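You operate a simulated robot arm through the tools that you are given. There is no shell and no other tool.

Carry out the task below with a simulated robot arm. There is one attempt and no reset: what you move stays moved.

JOB
Put things in order on the marble top. At the end: the silver tin stands where the grey wool ball stood; the grey wool ball stands where the pink jar stood; the blue peg is on the oval green tray; the pink jar stands on top of the cream album; whatever was shut is shut again. Leave all else as you found it, and nothing knocked over.

It is judged by the outcome, as a careful person would: the job done as asked, and still so three seconds after it is handed in. It fails if anything else is knocked over, pushed out of place, dropped, spilled or broken.

ROBOT AND FRAMES
A 6-joint arm with a two-finger parallel gripper, fixed in place. Base frame: the origin is at the foot of the arm, x ahead of it, y to its left, z up; the work surface is at about z = 0. Units: mm, degrees, N and s.
With the tool pointing down near the work surface it reaches from about 140 to 580 mm from the base axis. Its first joint turns from -66.0 to 66.0 degrees. Payload 2.1 kg.
Tool frame: the origin (TCP) lies between the finger pads and is the grasp point; the fingertips stand 30 mm ahead of it; z points along the fingers, y is the line along which they close. The gripper opens to 94 mm. The fingers are 28 mm wide and 10 mm thick; the gripper's body (50 by 96 mm) begins 55 mm behind the TCP.
Orientation is that of the tool frame in the base frame, as [roll, pitch, yaw] about the fixed x, y, z axes, in that order (R = Rz(yaw) Ry(pitch) Rx(roll)). With the fingers straight down and closing along the base's y, the tool's x points along the base's -x, its y along +y and its z along -z.

CONTROLS
- The arm moves only by the tool play_rows. Its argument "commands" is a list of rows, each a list of 7 numbers: the shift along the tool's x, y, z in units of 300 mm (1.0 is 300 mm), then the turn, a rotation vector about the tool's x, y, z in units of 180 degrees (1.0 is 180 degrees), then the closure, from 0 (fully open) to 1 (shut). In form: [[dx, dy, dz, ax, ay, az, claw], ...]. A call has 1 to 20 rows; each row is the pose to reach, as a shift and turn from the pose commanded when the call began, along the tool's axes at that moment. A call with a number of a shift or a turn outside -1 to 1 is refused whole. Each row takes 0.2 s and may step no farther than 50 mm and 8.6 degrees from the row before; otherwise, or with a gripper value out of range, the whole call is refused. A pose out of reach is approached as far as the arm can. The call stops where the force on the tool passes 40 N (or 10 N more than at its start, if that is more) or the arm is blocked; 0.2 s more then pass. Each finger travels about 72 mm/s and halts on what it meets, pressing with about 31 N; the grip force reading is that of the motor and also rises with nothing between the fingers. The clock runs only during rows and for 0.2 s after the last one: add rows that repeat a pose to give the fingers time. It gives the time, the measured TCP pose, the force on the tool (base axes), the opening and the grip force at its end, in the units of the frame above (readings bear some noise), with the torque about the TCP (base axes, N m) and any sound that the robot's microphone picked up.
- Cameras (640 x 400 px; columns grow to the right, rows downward): "scene" is fixed at [52.6, -380.7, 479.3]; the picture's right is [0.83, -0.55, 0.00], its down [-0.32, -0.48, -0.82] and it looks along [0.45, 0.68, -0.58] (base axes); focal length 214 px, centre (320, 200). "wrist" rides on the gripper at [76, 14, -103] in the tool frame; the picture's right is [-0.18, 0.98, 0.00], its down [-0.75, -0.14, -0.64] and it looks along [-0.63, -0.12, 0.77] (tool axes); focal length 243 px, centre (320, 200).
- camera(camera): a new picture of that camera. It takes no simulated time.
- locate(camera, pixels): there is no depth. For up to 12 entries [column, row, z] of the newest picture of that camera ("zoom" is the newest enlarged one), the place [x, y] in the base frame at which the ray of that pixel passes the height z, good to about 2 mm, but the place of the scene camera against the robot may be out by one fixed shift of up to 18 mm in any direction. It takes no simulated time.
- enlarge(camera, box): a new picture of the part [left, top, right, bottom] of that camera's present view, enlarged. It takes no simulated time.
- hand_in(): hands the job in; it is judged then, once.

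Unless the task says otherwise, let go and move clear before handing in.

The tools are called after ">>>" as a command line: name --pt "numbers of a row" for each row, then --argument value for the rest, lists and objects as JSON in quotes. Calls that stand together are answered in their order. play_rows: Moves the arm, as the interface text tells. Its arguments: {"type":"object","properties":{"commands":{"type":"array","items":{"type":"array","items":{"type":"number"}}}},"required":["commands"]} The other tools are called the same way: camera (camera) takes a picture; locate (camera, pixels) gives the place at which the rays of pixels pass given heights; enlarge (camera, box) takes an enlarged picture of a part of a camera's view; hand_in () hands the job in.

At the start:

```text
time: 0.0
position: [368.0, 116.0, 314.8]
tcp_rot: [180.0, 0.0, -180.0]
contact_force: [-1.0, -0.5, 0.8]
wrist_torque: [0.03, -0.03, 0.02]
finger_gap: 94.1
gripper_force: 0.2
```

scene: 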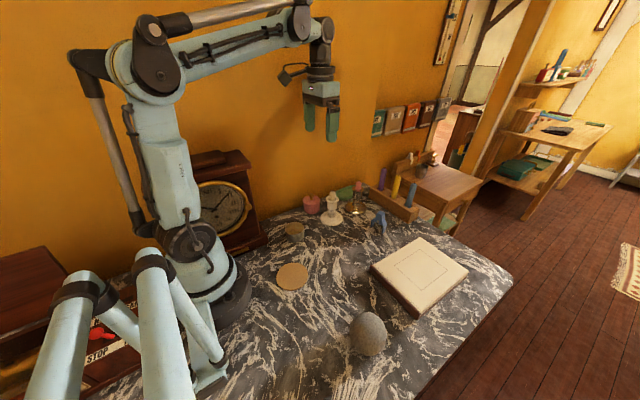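
wrist: 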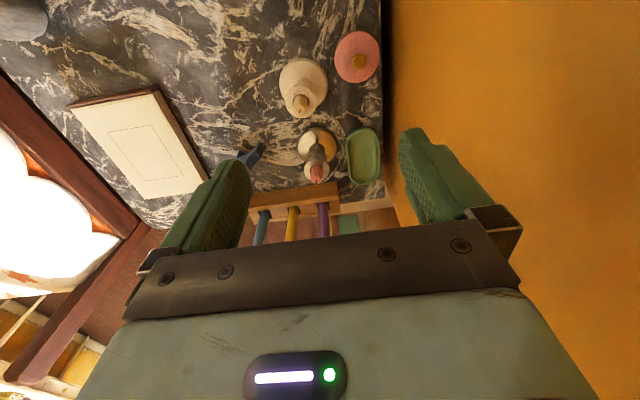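

The scene shows a grey ball at about (368,334), cream album at (420,270), pink jar at (312,204), a white object at (332,208) and small things near (355,205); I'll enlarge to identify everything.

>>> enlarge --camera "scene" --box '[270, 160, 470, 285]'

>>> enlarge --camera "wrist" --box '[220, 20, 420, 245]'

>>> enlarge --camera "scene" --box '[180, 190, 420, 400]'

```text
3.20 times, centred on (370, 222) of scene
```

zoom: 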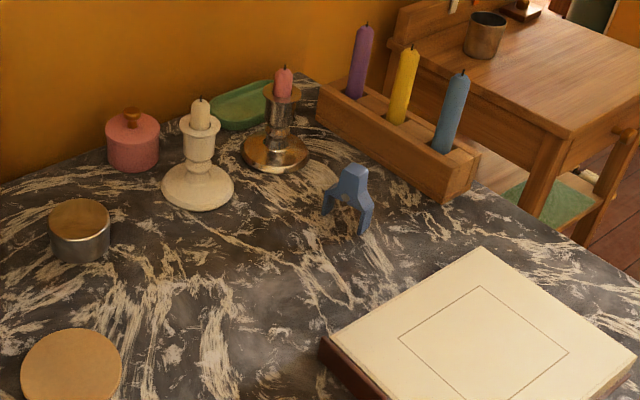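

```text
1.78 times, centred on (320, 132) of wrist
```

zoom: 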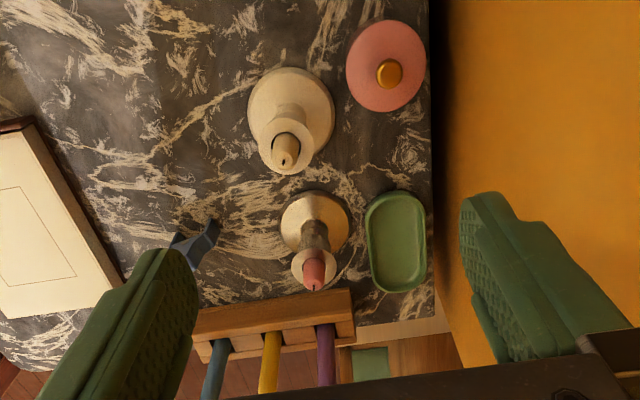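

```text
1.90 times, centred on (300, 295) of scene
```

zoom: 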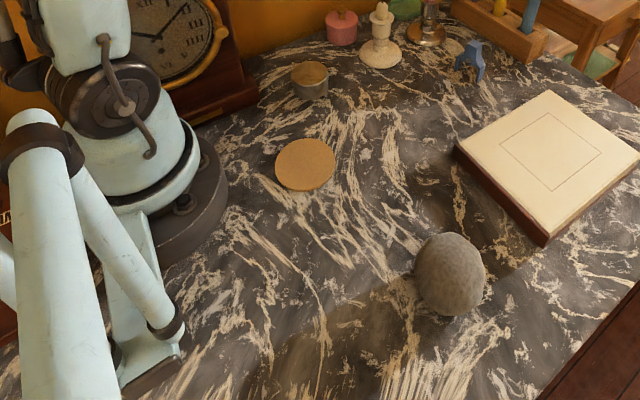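

The wrist view shows the jar at about (357,56), tray at (363,156), peg at (250,155), album around (140,145) and the ball at the top left; I'll take rays for these at plausible heights.

>>> locate --camera "wrist" --pixels '[[357, 56, 0], [357, 56, 40], [358, 61, 60], [363, 156, 0], [363, 128, 8], [363, 184, 8], [347, 155, 8], [380, 155, 8], [262, 147, 10], [240, 162, 10], [155, 88, 25], [70, 105, 25]]'

>>> locate --camera "scene" --pixels '[[312, 206, 20], [295, 230, 20], [293, 276, 5], [368, 334, 35], [380, 220, 15], [420, 236, 25], [468, 269, 25], [415, 317, 0], [370, 267, 25], [344, 192, 5], [332, 218, 0], [357, 209, 0]]'

```text
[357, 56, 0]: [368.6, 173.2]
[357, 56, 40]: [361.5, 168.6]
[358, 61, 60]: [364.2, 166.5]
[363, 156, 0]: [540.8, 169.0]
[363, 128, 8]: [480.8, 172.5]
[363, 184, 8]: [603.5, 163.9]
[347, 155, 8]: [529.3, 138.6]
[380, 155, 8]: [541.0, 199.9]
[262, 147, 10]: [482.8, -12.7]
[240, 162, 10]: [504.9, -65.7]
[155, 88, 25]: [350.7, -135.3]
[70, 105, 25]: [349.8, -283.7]
```

```text
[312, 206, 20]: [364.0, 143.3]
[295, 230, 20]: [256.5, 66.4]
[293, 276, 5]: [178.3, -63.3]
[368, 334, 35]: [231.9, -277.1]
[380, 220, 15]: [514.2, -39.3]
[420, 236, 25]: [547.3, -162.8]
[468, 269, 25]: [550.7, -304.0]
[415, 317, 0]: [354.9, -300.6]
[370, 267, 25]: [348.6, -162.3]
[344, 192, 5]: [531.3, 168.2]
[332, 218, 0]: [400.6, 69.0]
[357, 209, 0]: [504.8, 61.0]
```

From this pose I can't see the tin or the ball well, so I'll shift the arm back to about (230,0,315) for a wider wrist view of the ball, tin, coaster and jar.

>>> play_rows --pt "0.0767 -0.0644 0 0 0 0 0" --pt "0.1533 -0.1289 0 0 0 0 0" --pt "0.23 -0.1933 0 0 0 0 0" --pt "0.3067 -0.2578 0 0 0 0 0" --pt "0.3833 -0.3222 0 0 0 0 0" --pt "0.46 -0.3867 0 0 0 0 0" --pt "0.46 -0.3867 0 0 0 0 0"

>>> camera --camera "wrist"

>>> camera --camera "scene"

```text
time: 1.6
position: [228.6, 0.3, 316.2]
tcp_rot: [180.0, 0.2, -179.9]
contact_force: [0.6, -0.2, 0.1]
wrist_torque: [0.03, -0.03, 0.01]
finger_gap: 93.9
gripper_force: 0.0
```

```text
taken
```

wrist: 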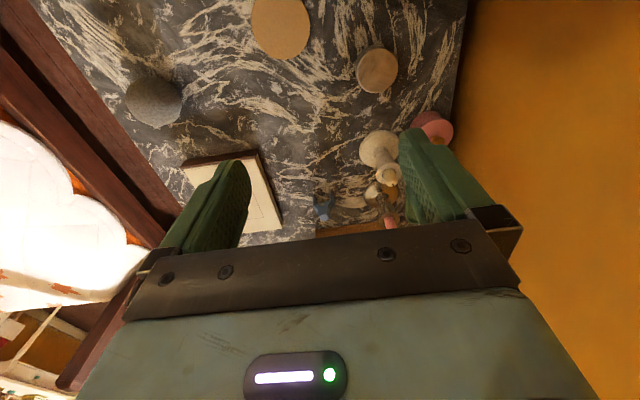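

```text
taken
```

scene: 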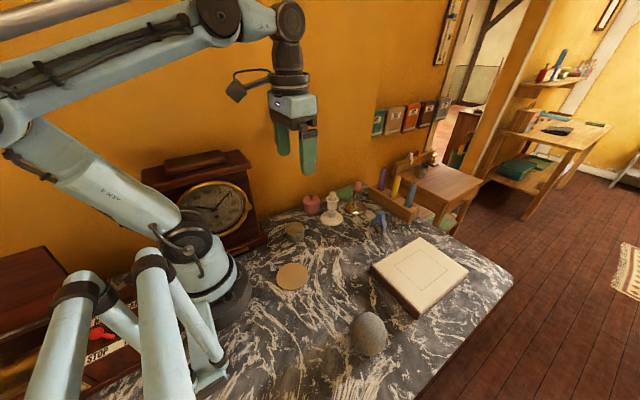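

The tin appears at (377,70), coaster at (280,25) and ball at (153,101) in the wrist view; I'll enlarge around each for accurate edges.

>>> enlarge --camera "wrist" --box '[300, 0, 460, 100]'

>>> enlarge --camera "wrist" --box '[80, 40, 240, 140]'

```text
4.00 times, centred on (380, 50) of wrist
```

zoom: 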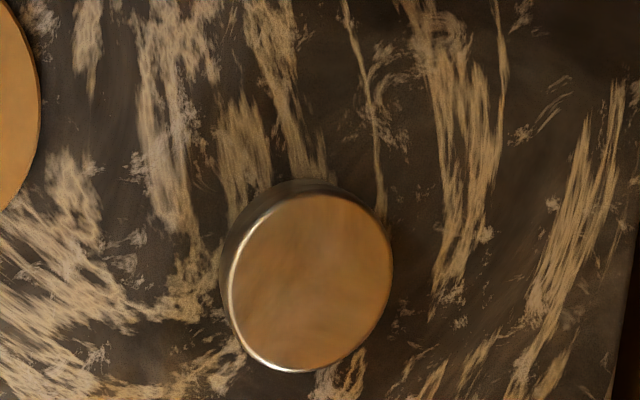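

```text
4.00 times, centred on (160, 90) of wrist
```

zoom: 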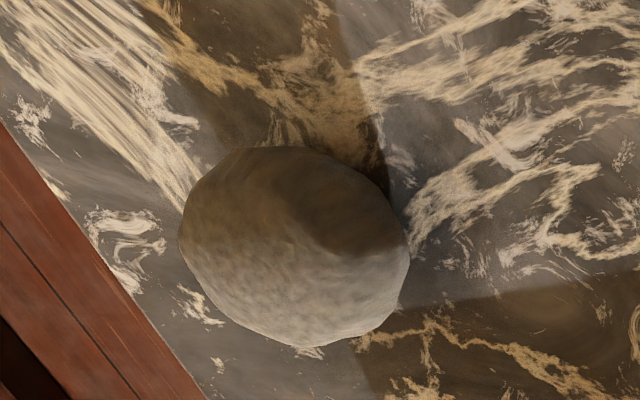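

I'll get rays of the tin's rim and base edges and the ball's outline to solve for their centres and heights.

>>> locate --camera "wrist" --pixels '[[357.3, 68, 25], [398.2, 66, 25], [379, 48.5, 25], [374, 93.2, 25], [357.3, 68, 35], [398.2, 66, 35], [379, 48.5, 35], [374, 93.2, 35], [354.8, 63, 0], [375, 44.7, 0]]'

>>> locate --camera "wrist" --pixels '[[125, 99, 35], [182.5, 104, 35], [152, 76.5, 35], [157, 126.5, 35], [153.5, 101.5, 35], [125, 99, 30], [182.5, 104, 30], [152, 76.5, 30], [157, 126.5, 30], [153.5, 101.5, 30]]'

```text
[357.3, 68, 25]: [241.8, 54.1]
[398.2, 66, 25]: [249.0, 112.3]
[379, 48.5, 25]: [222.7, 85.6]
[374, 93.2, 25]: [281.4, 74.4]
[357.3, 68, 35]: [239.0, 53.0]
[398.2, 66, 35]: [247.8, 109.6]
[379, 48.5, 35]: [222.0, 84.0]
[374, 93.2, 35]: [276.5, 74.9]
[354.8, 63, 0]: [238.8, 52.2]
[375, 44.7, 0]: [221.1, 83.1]
```

```text
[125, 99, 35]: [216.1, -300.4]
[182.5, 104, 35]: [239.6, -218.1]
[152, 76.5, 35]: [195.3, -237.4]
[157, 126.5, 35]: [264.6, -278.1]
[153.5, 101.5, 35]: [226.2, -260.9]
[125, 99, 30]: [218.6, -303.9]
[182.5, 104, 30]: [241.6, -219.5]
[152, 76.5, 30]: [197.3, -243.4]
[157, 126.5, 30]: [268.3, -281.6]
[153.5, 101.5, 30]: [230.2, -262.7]
```

The tin is at about (250,81), about 57 mm wide and 30 mm tall, and the ball is at about (226,-261) with radius 36. Next I'll move to about (400,60,316) to view the jar, peg and candlesticks.

>>> play_rows --pt "-0.114 0.04 0 0 0 0 0" --pt "-0.228 0.08 0 0 0 0 0" --pt "-0.342 0.12 0 0 0 0 0" --pt "-0.456 0.16 0 0 0 0 0" --pt "-0.57 0.2 0 0 0 0 0" --pt "-0.57 0.2 0 0 0 0 0"

>>> camera --camera "wrist"

>>> enlarge --camera "wrist" --box '[280, 0, 440, 100]'

>>> enlarge --camera "wrist" --box '[240, 80, 440, 205]'

```text
time: 3.0
position: [400.9, 63.0, 313.5]
tcp_rot: [179.9, 0.1, 179.9]
contact_force: [-0.7, 0.5, -0.6]
wrist_torque: [0.0, -0.01, -0.04]
finger_gap: 93.8
gripper_force: 0.1
```

```text
taken
```

wrist: 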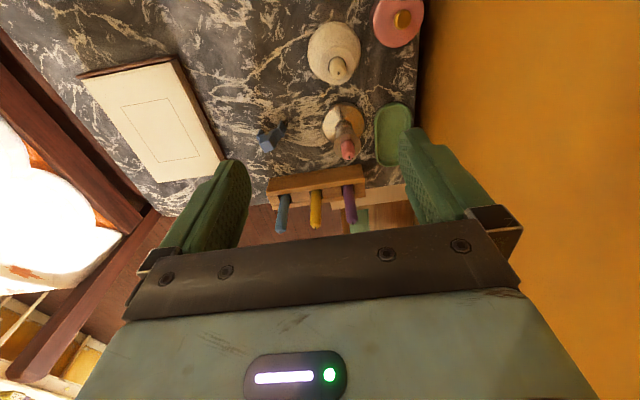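

```text
4.00 times, centred on (360, 50) of wrist
```

zoom: 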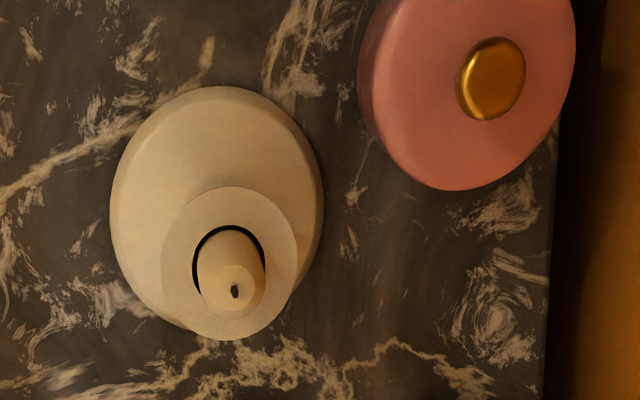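

```text
3.20 times, centred on (340, 142) of wrist
```

zoom: 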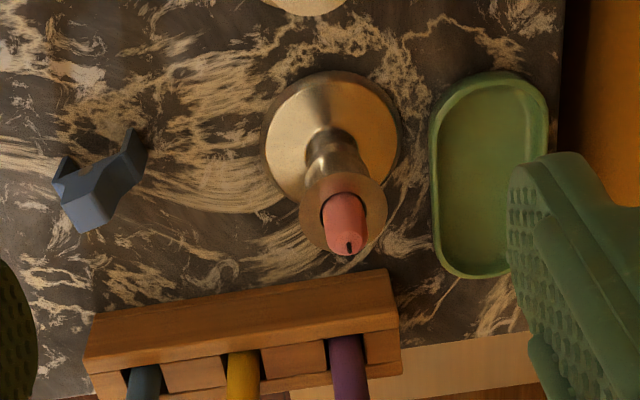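

In the latest zoom the peg stands on two legs (feet near zoom (62,170) and (138,138), head at (88,220)); the tray spans zoom (430–548, 72–278). I'll locate these points.

>>> locate --camera "zoom" --pixels '[[60, 175, 0], [138, 140, 0], [88, 215, 30], [88, 215, 45], [488, 72, 8], [470, 278, 8], [430, 175, 8], [548, 150, 8], [550, 330, 0], [330, 135, 0], [85, 360, 30], [398, 330, 30]]'

>>> locate --camera "wrist" --pixels '[[403, 19, 50], [374, 21, 40], [424, 15, 40], [397, 47, 40], [334, 52, 0], [307, 55, 0], [360, 52, 0], [334, 22, 0], [418, 75, 0], [171, 58, 30], [224, 154, 30], [158, 181, 30]]'

```text
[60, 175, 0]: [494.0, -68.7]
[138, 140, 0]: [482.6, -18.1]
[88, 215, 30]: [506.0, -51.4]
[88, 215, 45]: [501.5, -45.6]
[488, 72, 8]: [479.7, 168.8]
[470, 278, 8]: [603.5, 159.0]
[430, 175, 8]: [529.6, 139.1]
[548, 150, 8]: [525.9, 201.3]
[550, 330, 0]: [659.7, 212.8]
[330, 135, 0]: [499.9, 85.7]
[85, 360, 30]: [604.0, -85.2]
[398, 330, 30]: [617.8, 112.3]
```

```text
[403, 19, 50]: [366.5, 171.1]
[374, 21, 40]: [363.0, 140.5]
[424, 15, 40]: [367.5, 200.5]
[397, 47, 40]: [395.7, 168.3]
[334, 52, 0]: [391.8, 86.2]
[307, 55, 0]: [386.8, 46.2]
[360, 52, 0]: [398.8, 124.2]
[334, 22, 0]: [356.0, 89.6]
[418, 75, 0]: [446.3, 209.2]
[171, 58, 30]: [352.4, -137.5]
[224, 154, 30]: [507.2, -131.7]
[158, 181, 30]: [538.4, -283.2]
```

The tray spans x 480–603 and y 139–201, and the jar is about 60 mm wide at roughly (363,170). I'll take closer looks at the peg in the scene camera.

>>> enlarge --camera "scene" --box '[350, 195, 414, 235]'

>>> enlarge --camera "scene" --box '[280, 180, 376, 240]'

>>> enlarge --camera "wrist" --box '[230, 100, 310, 150]'

```text
10.00 times, centred on (382, 215) of scene
```

zoom: 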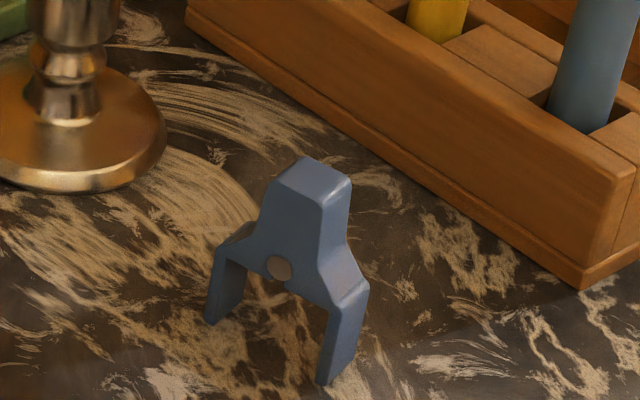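

```text
6.67 times, centred on (328, 210) of scene
```

zoom: 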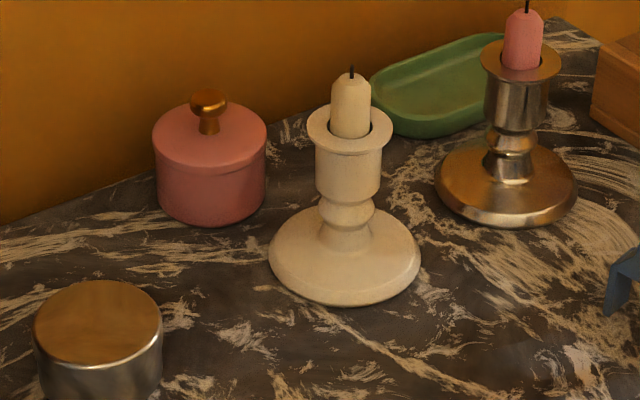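

```text
8.00 times, centred on (270, 125) of wrist
```

zoom: 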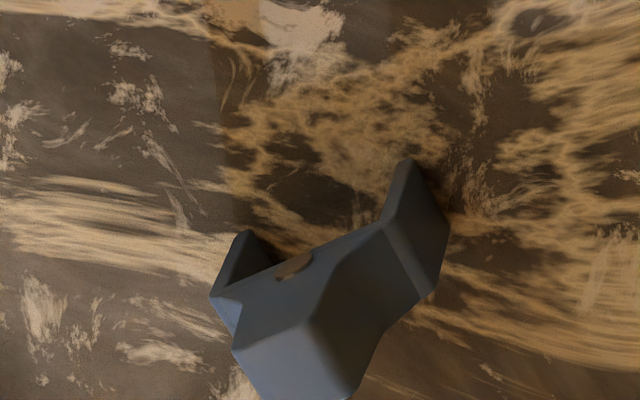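

The peg is an upright clothes-peg shape standing on two legs, with its thickness perpendicular to the leg line. I'll locate the feet corners and enlarge to see the whole head.

>>> locate --camera "zoom" --pixels '[[243, 233, 0], [405, 160, 0], [450, 218, 0], [213, 295, 0], [232, 350, 50], [310, 318, 50], [355, 395, 50]]'

>>> enlarge --camera "wrist" --box '[230, 115, 310, 165]'

```text
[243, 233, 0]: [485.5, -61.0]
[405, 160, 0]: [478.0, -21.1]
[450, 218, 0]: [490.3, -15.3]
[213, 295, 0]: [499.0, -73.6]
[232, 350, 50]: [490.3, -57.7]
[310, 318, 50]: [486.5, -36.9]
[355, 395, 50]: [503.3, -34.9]
```

```text
8.00 times, centred on (270, 140) of wrist
```

zoom: 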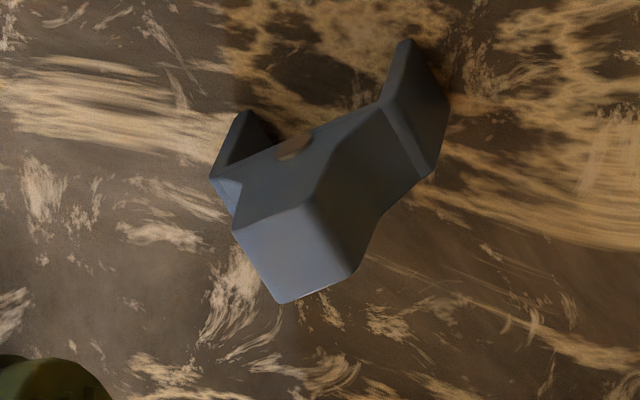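

The peg stands about 60 mm tall with its centre near (490,-42), legs almost along y. I'll zoom tighter on the jar's lid seam and on the peg's head before choosing grips.

>>> enlarge --camera "scene" --box '[296, 188, 328, 208]'

>>> enlarge --camera "scene" --box '[296, 198, 328, 218]'

>>> enlarge --camera "scene" --box '[366, 206, 398, 226]'

>>> enlarge --camera "scene" --box '[280, 216, 312, 236]'

>>> enlarge --camera "scene" --box '[336, 300, 400, 370]'

```text
16.00 times, centred on (312, 198) of scene
```

zoom: 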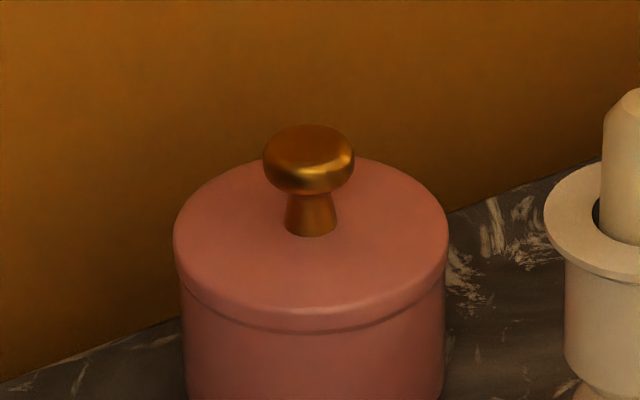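

```text
16.00 times, centred on (312, 208) of scene
```

zoom: 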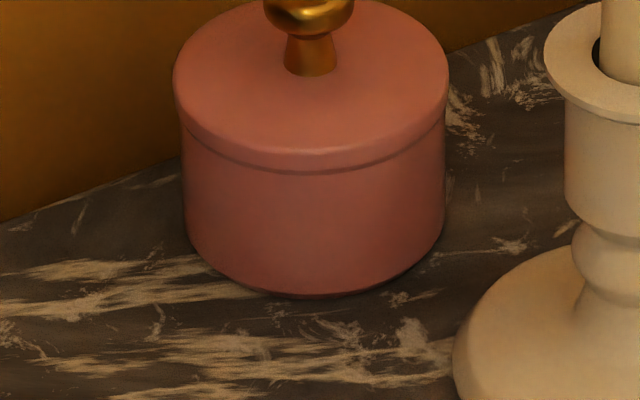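

```text
16.00 times, centred on (382, 216) of scene
```

zoom: 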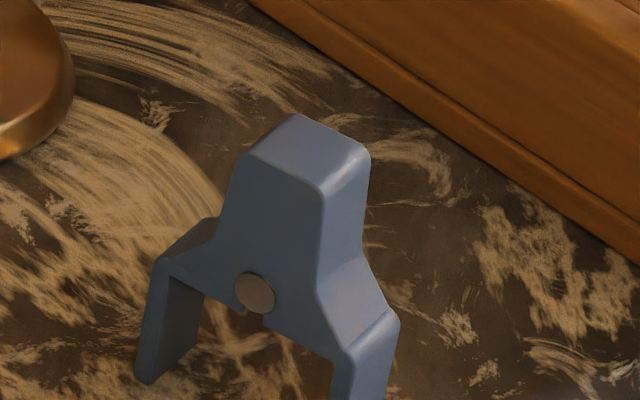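

```text
16.00 times, centred on (296, 226) of scene
```

zoom: 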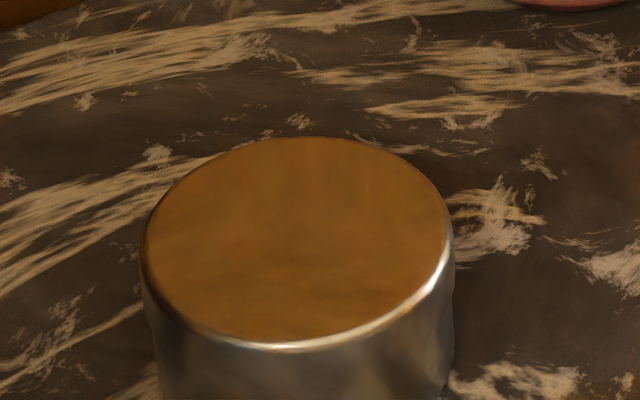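

```text
5.71 times, centred on (368, 335) of scene
```

zoom: 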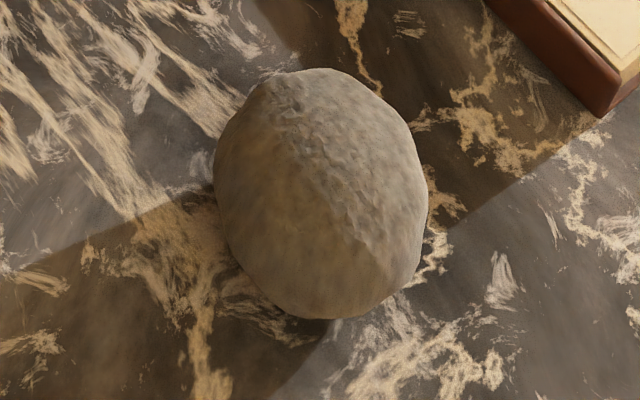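

The jar's lid overhangs its body slightly (seam at zoom row 172), so squeezing the jar as it stands would only hold the lid. I plan to lift the lid by its knob first, then carry the body. I'll go above the jar at z≈200, with the gripper turned so the fingers close nearly along x, clear of the wall.

>>> play_rows --pt "0.0123 0.0367 0.0383 0 0 -0.0444 0" --pt "0.0247 0.0733 0.0767 0 0 -0.0889 0" --pt "0.037 0.11 0.115 0 0 -0.1333 0" --pt "0.0493 0.1467 0.1533 0 0 -0.1778 0" --pt "0.0617 0.1833 0.1917 0 0 -0.2222 0" --pt "0.074 0.22 0.23 0 0 -0.2667 0" --pt "0.0863 0.2567 0.2683 0 0 -0.3111 0" --pt "0.0987 0.2933 0.3067 0 0 -0.3556 0" --pt "0.111 0.33 0.345 0 0 -0.4 0" --pt "0.1233 0.3667 0.3833 0 0 -0.4444 0" --pt "0.1233 0.3667 0.3833 0 0 -0.4444 0"

>>> camera --camera "wrist"

>>> camera --camera "scene"

```text
time: 5.4
position: [363.7, 171.1, 199.7]
tcp_rot: [-179.9, 0.2, -100.0]
contact_force: [0.0, 0.0, 0.1]
wrist_torque: [-0.02, 0.0, 0.03]
finger_gap: 93.8
gripper_force: 0.0
```

```text
taken
```

wrist: 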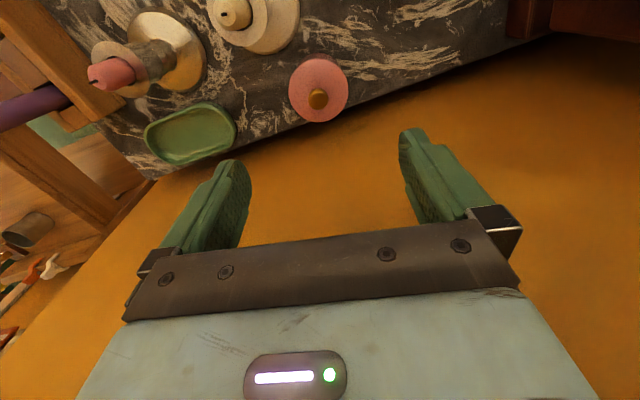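

```text
taken
```

scene: 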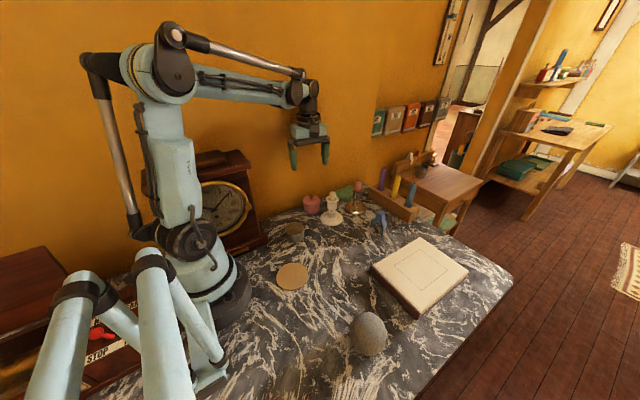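

The jar is directly beneath the gripper (lid centre about (318,88), knob (318,97)); I'll enlarge to refine its position.

>>> enlarge --camera "wrist" --box '[270, 40, 366, 140]'

>>> locate --camera "wrist" --pixels '[[288.5, 88, 40], [349, 88, 40], [318, 57, 40], [318, 122, 40], [318, 98, 58], [400, 90, 0], [250, 140, 0], [155, 178, 0]]'

```text
4.00 times, centred on (318, 90) of wrist
```

zoom: 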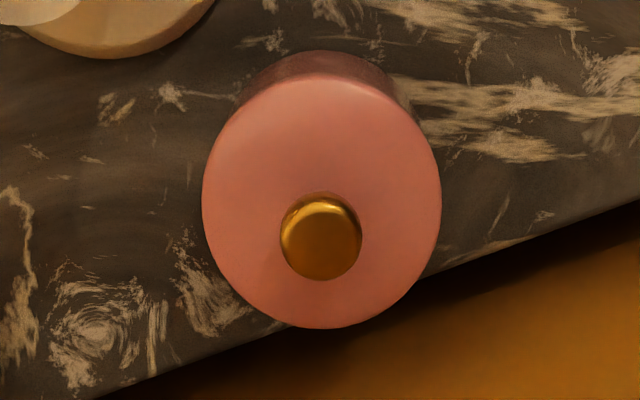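

```text
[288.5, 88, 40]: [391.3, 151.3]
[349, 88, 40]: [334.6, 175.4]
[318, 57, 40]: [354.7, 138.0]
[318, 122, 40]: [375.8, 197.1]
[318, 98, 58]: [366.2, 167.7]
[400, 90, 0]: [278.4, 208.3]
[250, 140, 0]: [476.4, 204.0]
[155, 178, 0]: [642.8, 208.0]
```

The jar's centre works out at about (365,167), lid top near z=40 and knob top near z=65, and the tool is 3–4 mm off. I'll correct that, part-close the fingers to about 42 mm, and descend to z≈110 for a check.

>>> play_rows --pt "0.0108 -0.006 0.05 0 0 0 0.3" --pt "0.0108 -0.006 0.12 0 0 0 0.55" --pt "0.0108 -0.006 0.2 0 0 0 0.55" --pt "0.0108 -0.006 0.27 0 0 0 0.55" --pt "0.0108 -0.006 0.3 0 0 0 0.55" --pt "0.0108 -0.006 0.3 0 0 0 0.55"

>>> camera --camera "wrist"

>>> enlarge --camera "scene" --box '[260, 120, 388, 220]'

```text
time: 6.8
position: [365.4, 167.4, 109.7]
tcp_rot: [-179.9, 0.1, -99.9]
contact_force: [0.1, -0.3, -0.1]
wrist_torque: [-0.03, 0.04, 0.01]
finger_gap: 42.2
gripper_force: 0.2
```

```text
taken
```

wrist: 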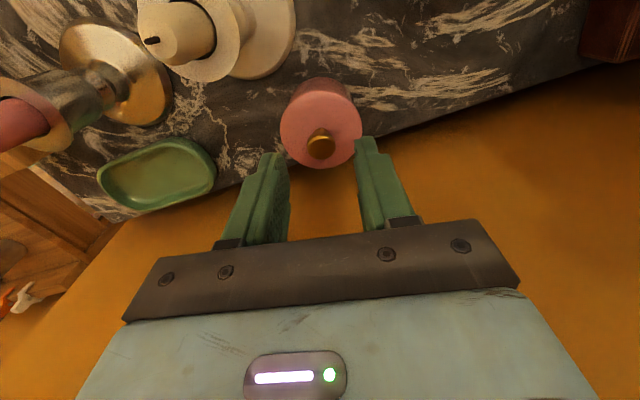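

```text
4.00 times, centred on (324, 170) of scene
```

zoom: 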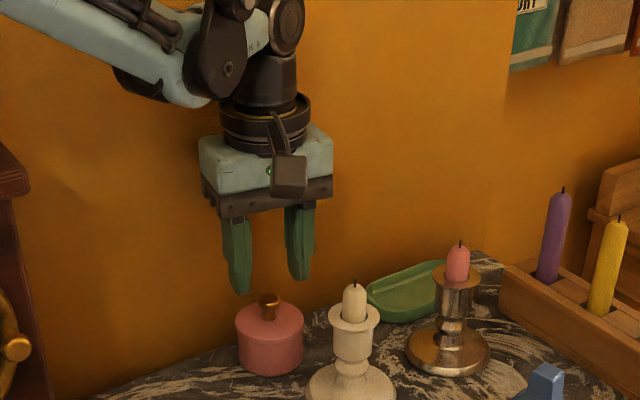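

The knob sits centred between the fingers at wrist pixel (320,144), and nothing is touching. I'll lower 33 mm to z≈77 and close on the knob.

>>> play_rows --pt "0 0 0.04 0 0 0 0.55" --pt "0 0 0.08 0 0 0 0.55" --pt "0 0 0.109 0 0 0 0.55" --pt "0 0 0.109 0 0 0 0.55"

>>> camera --camera "wrist"

>>> enlarge --camera "scene" --box '[280, 150, 360, 220]'

```text
time: 7.8
position: [364.7, 167.2, 77.5]
tcp_rot: [-179.9, 0.1, -100.0]
contact_force: [0.1, 0.8, -0.8]
wrist_torque: [-0.02, 0.0, -0.06]
finger_gap: 42.5
gripper_force: 0.0
```

```text
taken
```

wrist: 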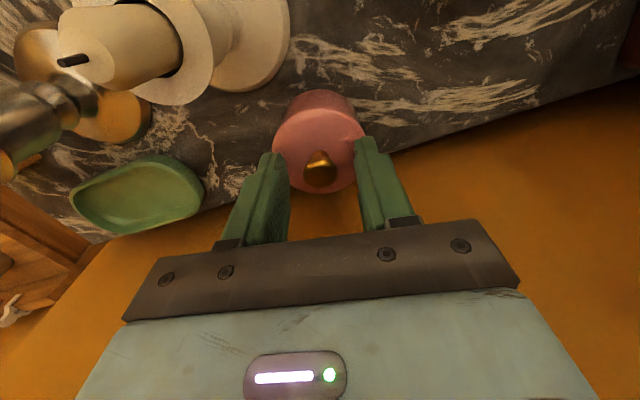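

```text
5.71 times, centred on (320, 185) of scene
```

zoom: 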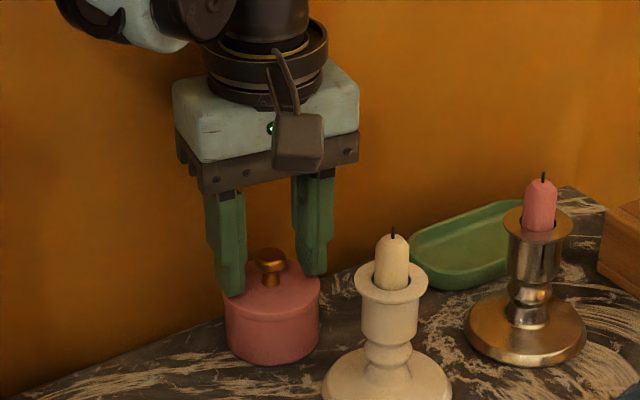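

The fingertips now straddle the knob just above the lid. I'll close on the knob and hold for a moment.

>>> play_rows --pt "0 0 0 0 0 0 0.7" --pt "0 0 0 0 0 0 0.85" --pt "0 0 0 0 0 0 1" --pt "0 0 0 0 0 0 1" --pt "0 0 0 0 0 0 1"

>>> enlarge --camera "scene" --box '[280, 150, 360, 220]'

```text
time: 9.0
position: [364.9, 167.5, 76.7]
tcp_rot: [-179.9, 0.1, -100.0]
contact_force: [0.4, -0.2, 0.1]
wrist_torque: [-0.01, -0.02, -0.01]
finger_gap: 18.0
gripper_force: 30.9
heard: snap
```

```text
5.71 times, centred on (320, 185) of scene
```

zoom: 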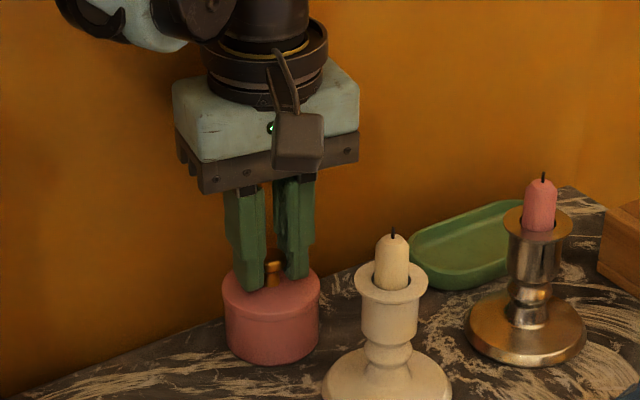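

The grip holds 18 mm on the knob and I heard a "snap", which may be the lid's catch. I'll raise gently by about 6 mm and look.

>>> play_rows --pt "0 0 -0.007 0 0 0 1" --pt "0 0 -0.014 0 0 0 1" --pt "0 0 -0.02 0 0 0 1" --pt "0 0 -0.02 0 0 0 1"

>>> enlarge --camera "scene" --box '[280, 170, 344, 220]'

>>> camera --camera "wrist"

```text
time: 10.0
position: [365.0, 167.4, 83.3]
tcp_rot: [-179.9, 0.1, -100.1]
contact_force: [-0.1, 0.3, -0.2]
wrist_torque: [0.03, 0.02, 0.0]
finger_gap: 18.0
gripper_force: 31.3
```

```text
8.00 times, centred on (312, 195) of scene
```

zoom: 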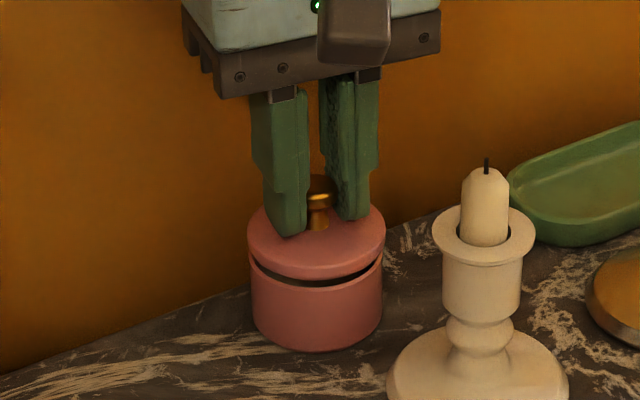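

```text
taken
```

wrist: 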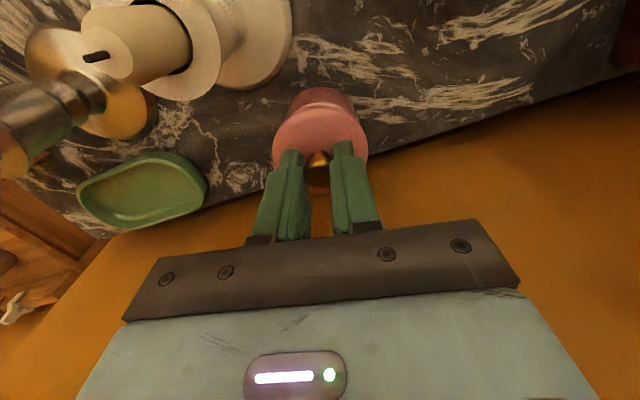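

The lid lifts freely off the body, as expected. I'll raise it well above the candles and carry it to an empty patch near (330,-10).

>>> play_rows --pt "0 0 -0.1 0 0 0 1" --pt "0 0 -0.2 0 0 0 1" --pt "0 0 -0.32 0 0 0 1" --pt "0 0 -0.45 0 0 0 1" --pt "0.08 0.0016 -0.47 0 0 0 1" --pt "0.18 0.0037 -0.47 0 0 0 1" --pt "0.28 0.0057 -0.47 0 0 0 1" --pt "0.38 0.0078 -0.47 0 0 0 1" --pt "0.48 0.0098 -0.47 0 0 0 1" --pt "0.57 0.0117 -0.47 0 0 0 1" --pt "0.6015 0.0123 -0.47 0 0 0 1" --pt "0.6015 0.0123 -0.47 0 0 0 1"

>>> camera --camera "scene"

>>> camera --camera "wrist"

>>> enlarge --camera "scene" --box '[270, 100, 430, 220]'

```text
time: 12.6
position: [329.9, -11.4, 223.8]
tcp_rot: [-180.0, 0.1, -100.1]
contact_force: [-0.4, 0.5, -0.8]
wrist_torque: [0.0, 0.01, -0.02]
finger_gap: 18.1
gripper_force: 31.3
```

```text
taken
```

scene: 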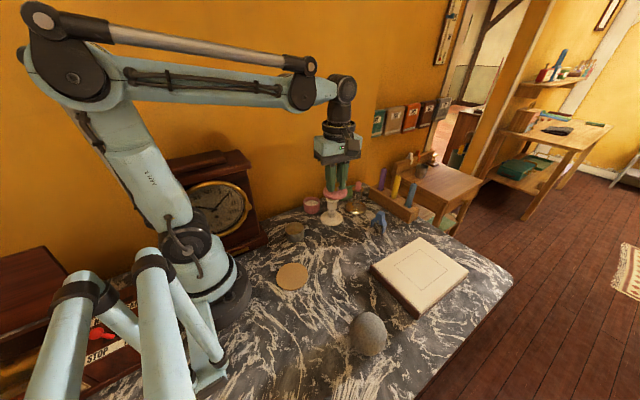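

```text
taken
```

wrist: 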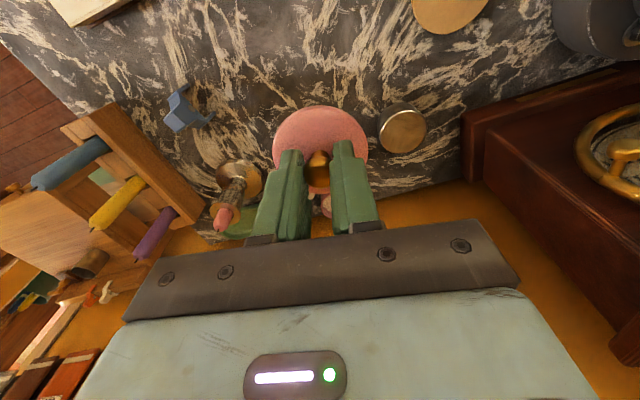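

```text
3.33 times, centred on (350, 160) of scene
```

zoom: 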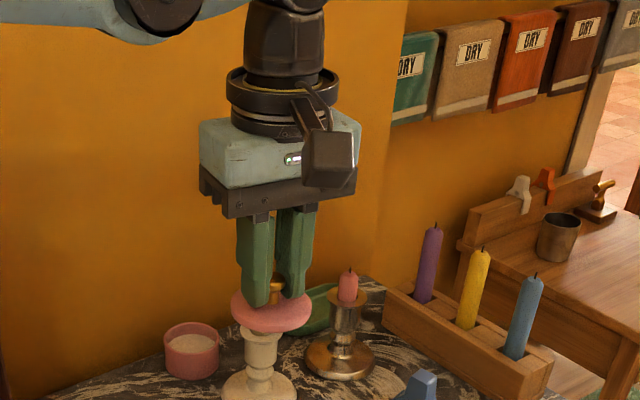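

The lid is held level, and the open jar shows a white filling, so it must stay upright. The patch beneath is empty, so I'll lower the lid to about 12 mm above the table.

>>> play_rows --pt "0 0 0.12 0 0 0 1" --pt "0 0 0.25 0 0 0 1" --pt "0 0 0.38 0 0 0 1" --pt "0 0 0.48 0 0 0 1" --pt "0 0 0.54 0 0 0 1" --pt "0 0 0.557 0 0 0 1" --pt "0 0 0.557 0 0 0 1"

>>> enlarge --camera "scene" --box '[280, 180, 380, 260]'

>>> camera --camera "wrist"

```text
time: 14.2
position: [329.6, -10.0, 57.6]
tcp_rot: [-179.9, 0.1, -100.0]
contact_force: [-0.3, 0.3, -0.8]
wrist_torque: [-0.02, 0.03, -0.02]
finger_gap: 17.7
gripper_force: 30.5
```

```text
5.00 times, centred on (330, 220) of scene
```

zoom: 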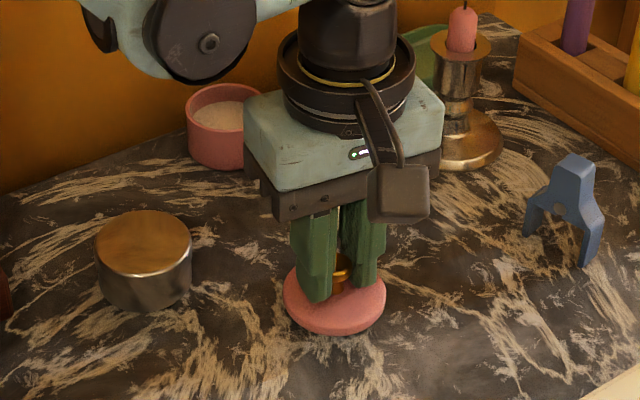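

```text
taken
```

wrist: 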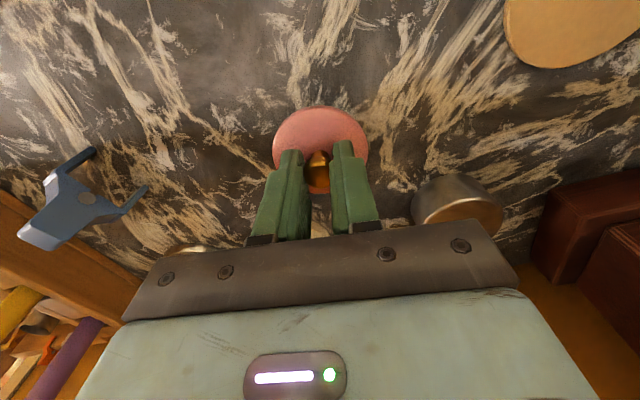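

The lid hovers roughly 10 mm above the marble. I'll ease it down in small steps, watching the force.

>>> play_rows --pt "0 0 0.007 0 0 0 1" --pt "0 0 0.014 0 0 0 1" --pt "0 0 0.02 0 0 0 1" --pt "0 0 0.02 0 0 0 1"

>>> play_rows --pt "0 0 0.0033 0 0 0 1" --pt "0 0 0.0067 0 0 0 1" --pt "0 0 0.0067 0 0 0 1"

>>> enlarge --camera "scene" --box '[300, 200, 380, 250]'

```text
time: 15.2
position: [330.9, -10.5, 52.2]
tcp_rot: [-179.9, 0.1, -100.1]
contact_force: [-0.1, 0.3, 0.0]
wrist_torque: [0.0, 0.02, -0.01]
finger_gap: 17.7
gripper_force: 30.7
```

```text
time: 16.0
position: [331.3, -10.2, 49.5]
tcp_rot: [-179.8, 0.2, -100.0]
contact_force: [0.5, -0.7, -1.1]
wrist_torque: [-0.01, -0.02, -0.03]
finger_gap: 17.9
gripper_force: 31.2
```

```text
8.00 times, centred on (340, 225) of scene
```

zoom: 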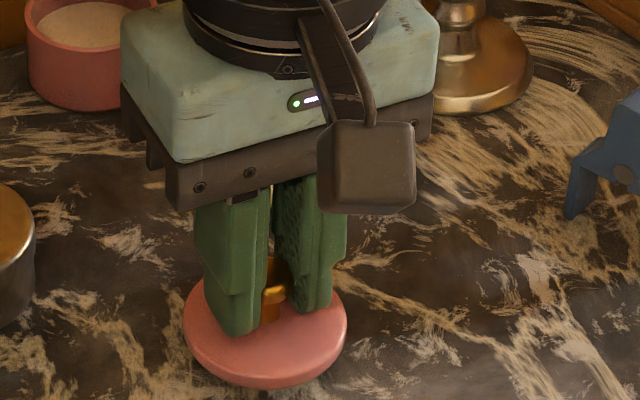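

No contact yet at z≈49. I'll continue down in 2 mm increments.

>>> play_rows --pt "0 0 0.0033 0 0 0 1" --pt "0 0 0.0067 0 0 0 1" --pt "0 0 0.0067 0 0 0 1"

>>> play_rows --pt "0 0 0.0033 0 0 0 1" --pt "0 0 0.0033 0 0 0 1"

>>> play_rows --pt "0 0 0.0033 0 0 0 1" --pt "0 0 0.0033 0 0 0 1"

```text
time: 16.8
position: [330.0, -10.2, 47.7]
tcp_rot: [-179.9, 0.0, -100.0]
contact_force: [0.0, -0.2, 0.7]
wrist_torque: [0.0, 0.02, -0.01]
finger_gap: 17.9
gripper_force: 30.4
```

```text
time: 17.4
position: [330.4, -11.2, 46.9]
tcp_rot: [-179.9, 0.2, -100.0]
contact_force: [-0.4, -0.2, -0.8]
wrist_torque: [0.03, 0.0, -0.04]
finger_gap: 17.6
gripper_force: 30.9
```

```text
time: 18.0
position: [329.6, -9.6, 44.3]
tcp_rot: [-179.9, 0.2, -100.0]
contact_force: [0.6, 0.6, -0.2]
wrist_torque: [0.04, 0.02, 0.01]
finger_gap: 18.0
gripper_force: 31.2
```

Still free at z≈45. I'll keep going 1 mm at a time.

>>> play_rows --pt "0 0 0.0033 0 0 0 1" --pt "0 0 0.0033 0 0 0 1"

>>> play_rows --pt "0 0 0.0033 0 0 0 1" --pt "0 0 0.0033 0 0 0 1"

>>> enlarge --camera "scene" --box '[304, 222, 352, 252]'

```text
time: 18.6
position: [330.5, -8.4, 44.3]
tcp_rot: [180.0, 0.2, -100.0]
contact_force: [-0.1, -0.2, 0.3]
wrist_torque: [-0.02, 0.03, 0.01]
finger_gap: 17.6
gripper_force: 30.3
```

```text
time: 19.2
position: [331.6, -11.5, 43.6]
tcp_rot: [-179.9, 0.1, -100.0]
contact_force: [-0.3, -0.3, -1.4]
wrist_torque: [-0.01, -0.02, -0.03]
finger_gap: 17.6
gripper_force: 30.5
```

```text
13.33 times, centred on (328, 237) of scene
```

zoom: 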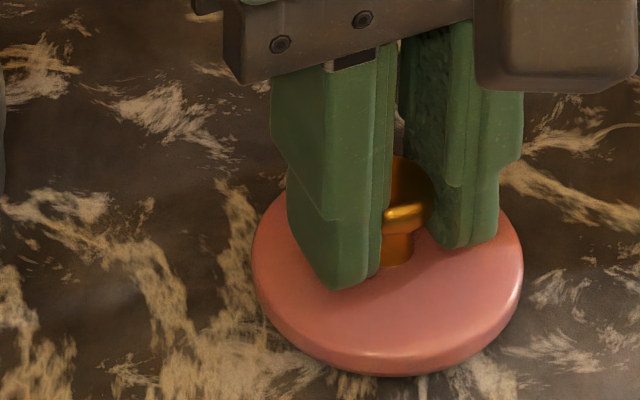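

The lid's underside is very close to the marble but there's no force yet. Two more 1 mm steps.

>>> play_rows --pt "0 0 0.0033 0 0 0 1" --pt "0 0 0.0033 0 0 0 1"

>>> play_rows --pt "0 0 0.0033 0 0 0 1" --pt "0 0 0.0033 0 0 0 1"

>>> play_rows --pt "0 0 0.0027 0 0 0 1" --pt "0 0 0.0027 0 0 0 1"

```text
time: 19.8
position: [331.3, -9.6, 42.2]
tcp_rot: [-179.9, 0.1, -100.0]
contact_force: [1.2, 1.3, -0.2]
wrist_torque: [0.01, -0.02, 0.04]
finger_gap: 17.7
gripper_force: 30.7
```

```text
time: 20.4
position: [331.3, -11.5, 41.6]
tcp_rot: [-179.9, 0.1, -100.1]
contact_force: [0.0, -0.4, -0.9]
wrist_torque: [0.03, -0.02, 0.01]
finger_gap: 17.8
gripper_force: 31.4
```

```text
time: 21.0
position: [330.2, -10.0, 41.2]
tcp_rot: [-179.8, 0.0, -100.0]
contact_force: [0.5, -1.6, 14.4]
wrist_torque: [0.01, -0.01, -0.01]
finger_gap: 17.4
gripper_force: 31.0
```

Contact at z≈40.7 (14 N upward). I'll ease up half a millimetre and open the fingers to release the knob, then rise a little.

>>> play_rows --pt "0 0 -0.0015 0 0 0 1" --pt "0 0 -0.0015 0 0 0 0.75" --pt "0 0 -0.0015 0 0 0 0.55" --pt "0 0 -0.0015 0 0 0 0.55"

>>> enlarge --camera "scene" --box '[304, 222, 352, 252]'

>>> camera --camera "wrist"

```text
time: 22.0
position: [331.0, -10.9, 42.1]
tcp_rot: [-180.0, 0.2, -100.0]
contact_force: [-1.4, -0.5, 0.3]
wrist_torque: [0.01, -0.03, 0.01]
finger_gap: 42.3
gripper_force: 0.0
```

```text
13.33 times, centred on (328, 237) of scene
```

zoom: 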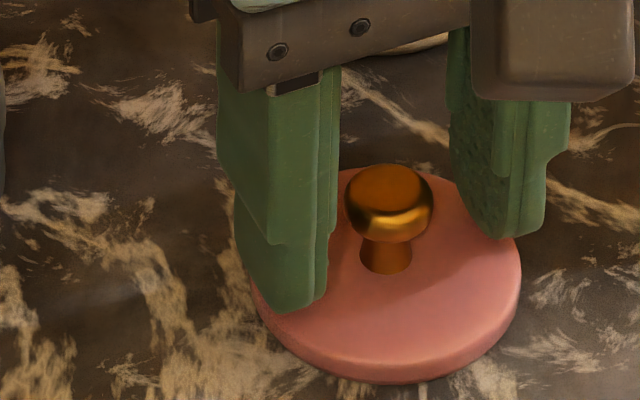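

```text
taken
```

wrist: 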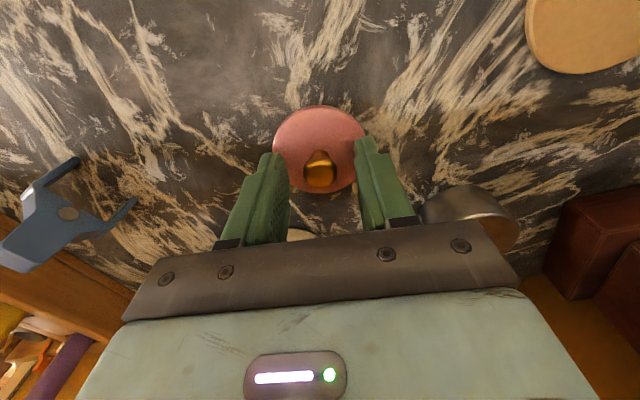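

The lid rests flat on the marble, released cleanly. I'll rise straight up, open fully and return above the jar body.

>>> play_rows --pt "0 0 -0.1 0 0 0 0.55" --pt "0 0 -0.23 0 0 0 0.55" --pt "0 0 -0.37 0 0 0 0.55" --pt "0 0 -0.51 0 0 0 0.4" --pt "0 0 -0.6 0 0 0 0.1" --pt "-0.09 -0.0018 -0.611 0 0 0 0" --pt "-0.22 -0.0045 -0.611 0 0 0 0" --pt "-0.35 -0.0072 -0.611 0 0 0 0" --pt "-0.48 -0.0098 -0.611 0 0 0 0" --pt "-0.57 -0.0117 -0.611 0 0 0 0" --pt "-0.6015 -0.0123 -0.611 0 0 0 0" --pt "-0.6015 -0.0123 -0.611 0 0 0 0"

>>> camera --camera "wrist"

>>> enlarge --camera "wrist" --box '[270, 40, 366, 140]'

```text
time: 24.6
position: [366.4, 166.0, 223.0]
tcp_rot: [-179.9, 0.0, -100.0]
contact_force: [-0.7, -0.7, 0.5]
wrist_torque: [-0.04, -0.03, -0.01]
finger_gap: 94.1
gripper_force: 0.0
```

```text
taken
```

wrist: 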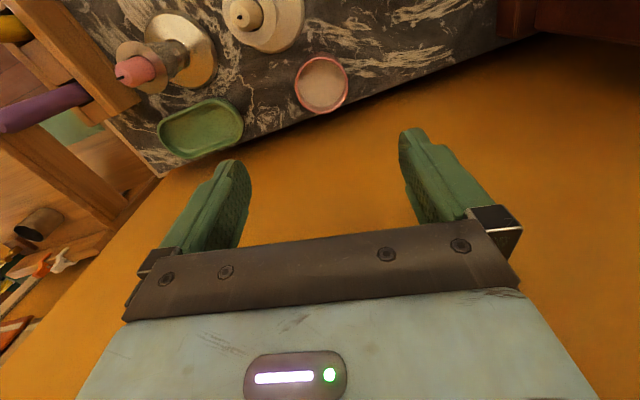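

```text
4.00 times, centred on (318, 90) of wrist
```

zoom: 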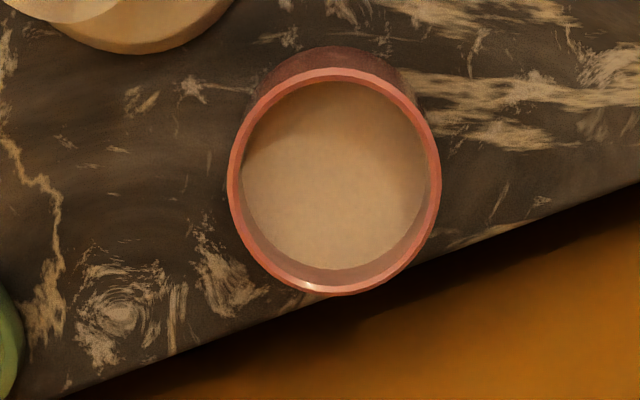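

The open jar's rim spans zoom (229–441, 66–296), nearly under the tool axis. I'll check its centre with rays at rim height.

>>> locate --camera "zoom" --pixels '[[229, 180, 37], [441, 180, 37], [335, 66, 37], [335, 296, 37], [335, 181, 37], [260, 100, 37], [410, 262, 37]]'

```text
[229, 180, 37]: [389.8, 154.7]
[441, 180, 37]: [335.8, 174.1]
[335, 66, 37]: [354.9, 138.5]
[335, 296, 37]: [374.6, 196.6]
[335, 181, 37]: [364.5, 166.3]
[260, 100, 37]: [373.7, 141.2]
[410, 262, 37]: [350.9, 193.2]
```

The jar body's centre is about (364,166.5), within a millimetre or two of the tool. I'll descend around it to z≈34 with the fingers fully open.

>>> play_rows --pt "0 0 0.13 0 0 0 0" --pt "0 0 0.27 0 0 0 0" --pt "0 0 0.4 0 0 0 0" --pt "0 0 0.5 0 0 0 0" --pt "0 0 0.58 0 0 0 0" --pt "0 0 0.62 0 0 0 0" --pt "0 0 0.634 0 0 0 0" --pt "0 0 0.634 0 0 0 0"

>>> camera --camera "wrist"

>>> enlarge --camera "scene" --box '[280, 160, 360, 220]'

```text
time: 26.4
position: [365.2, 167.3, 33.5]
tcp_rot: [-179.9, 0.1, -100.0]
contact_force: [-0.5, -0.4, -0.5]
wrist_torque: [0.01, -0.01, -0.01]
finger_gap: 94.0
gripper_force: 0.1
```

```text
taken
```

wrist: 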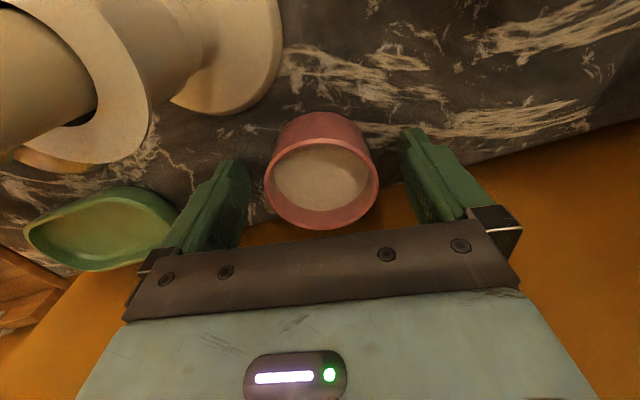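

```text
6.67 times, centred on (320, 190) of scene
```

zoom: 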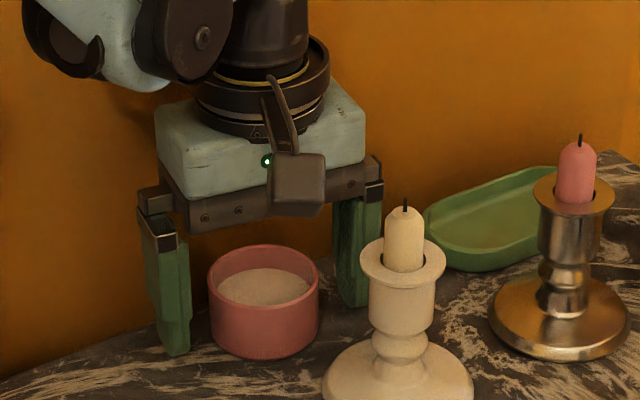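

The jar stands centred between the open fingers with clearance from the white candlestick. I'll close on the body.

>>> play_rows --pt "0 0 0 0 0 0 0.12" --pt "0 0 0 0 0 0 0.24" --pt "0 0 0 0 0 0 0.32" --pt "0 0 0 0 0 0 0.36" --pt "0 0 0 0 0 0 0.42" --pt "0 0 0 0 0 0 0.6" --pt "0 0 0 0 0 0 0.6"

```text
time: 28.0
position: [365.0, 167.3, 34.7]
tcp_rot: [-179.9, 0.1, -100.1]
contact_force: [-1.0, 0.0, 1.2]
wrist_torque: [-0.03, 0.14, -0.03]
finger_gap: 61.1
gripper_force: 31.0
```

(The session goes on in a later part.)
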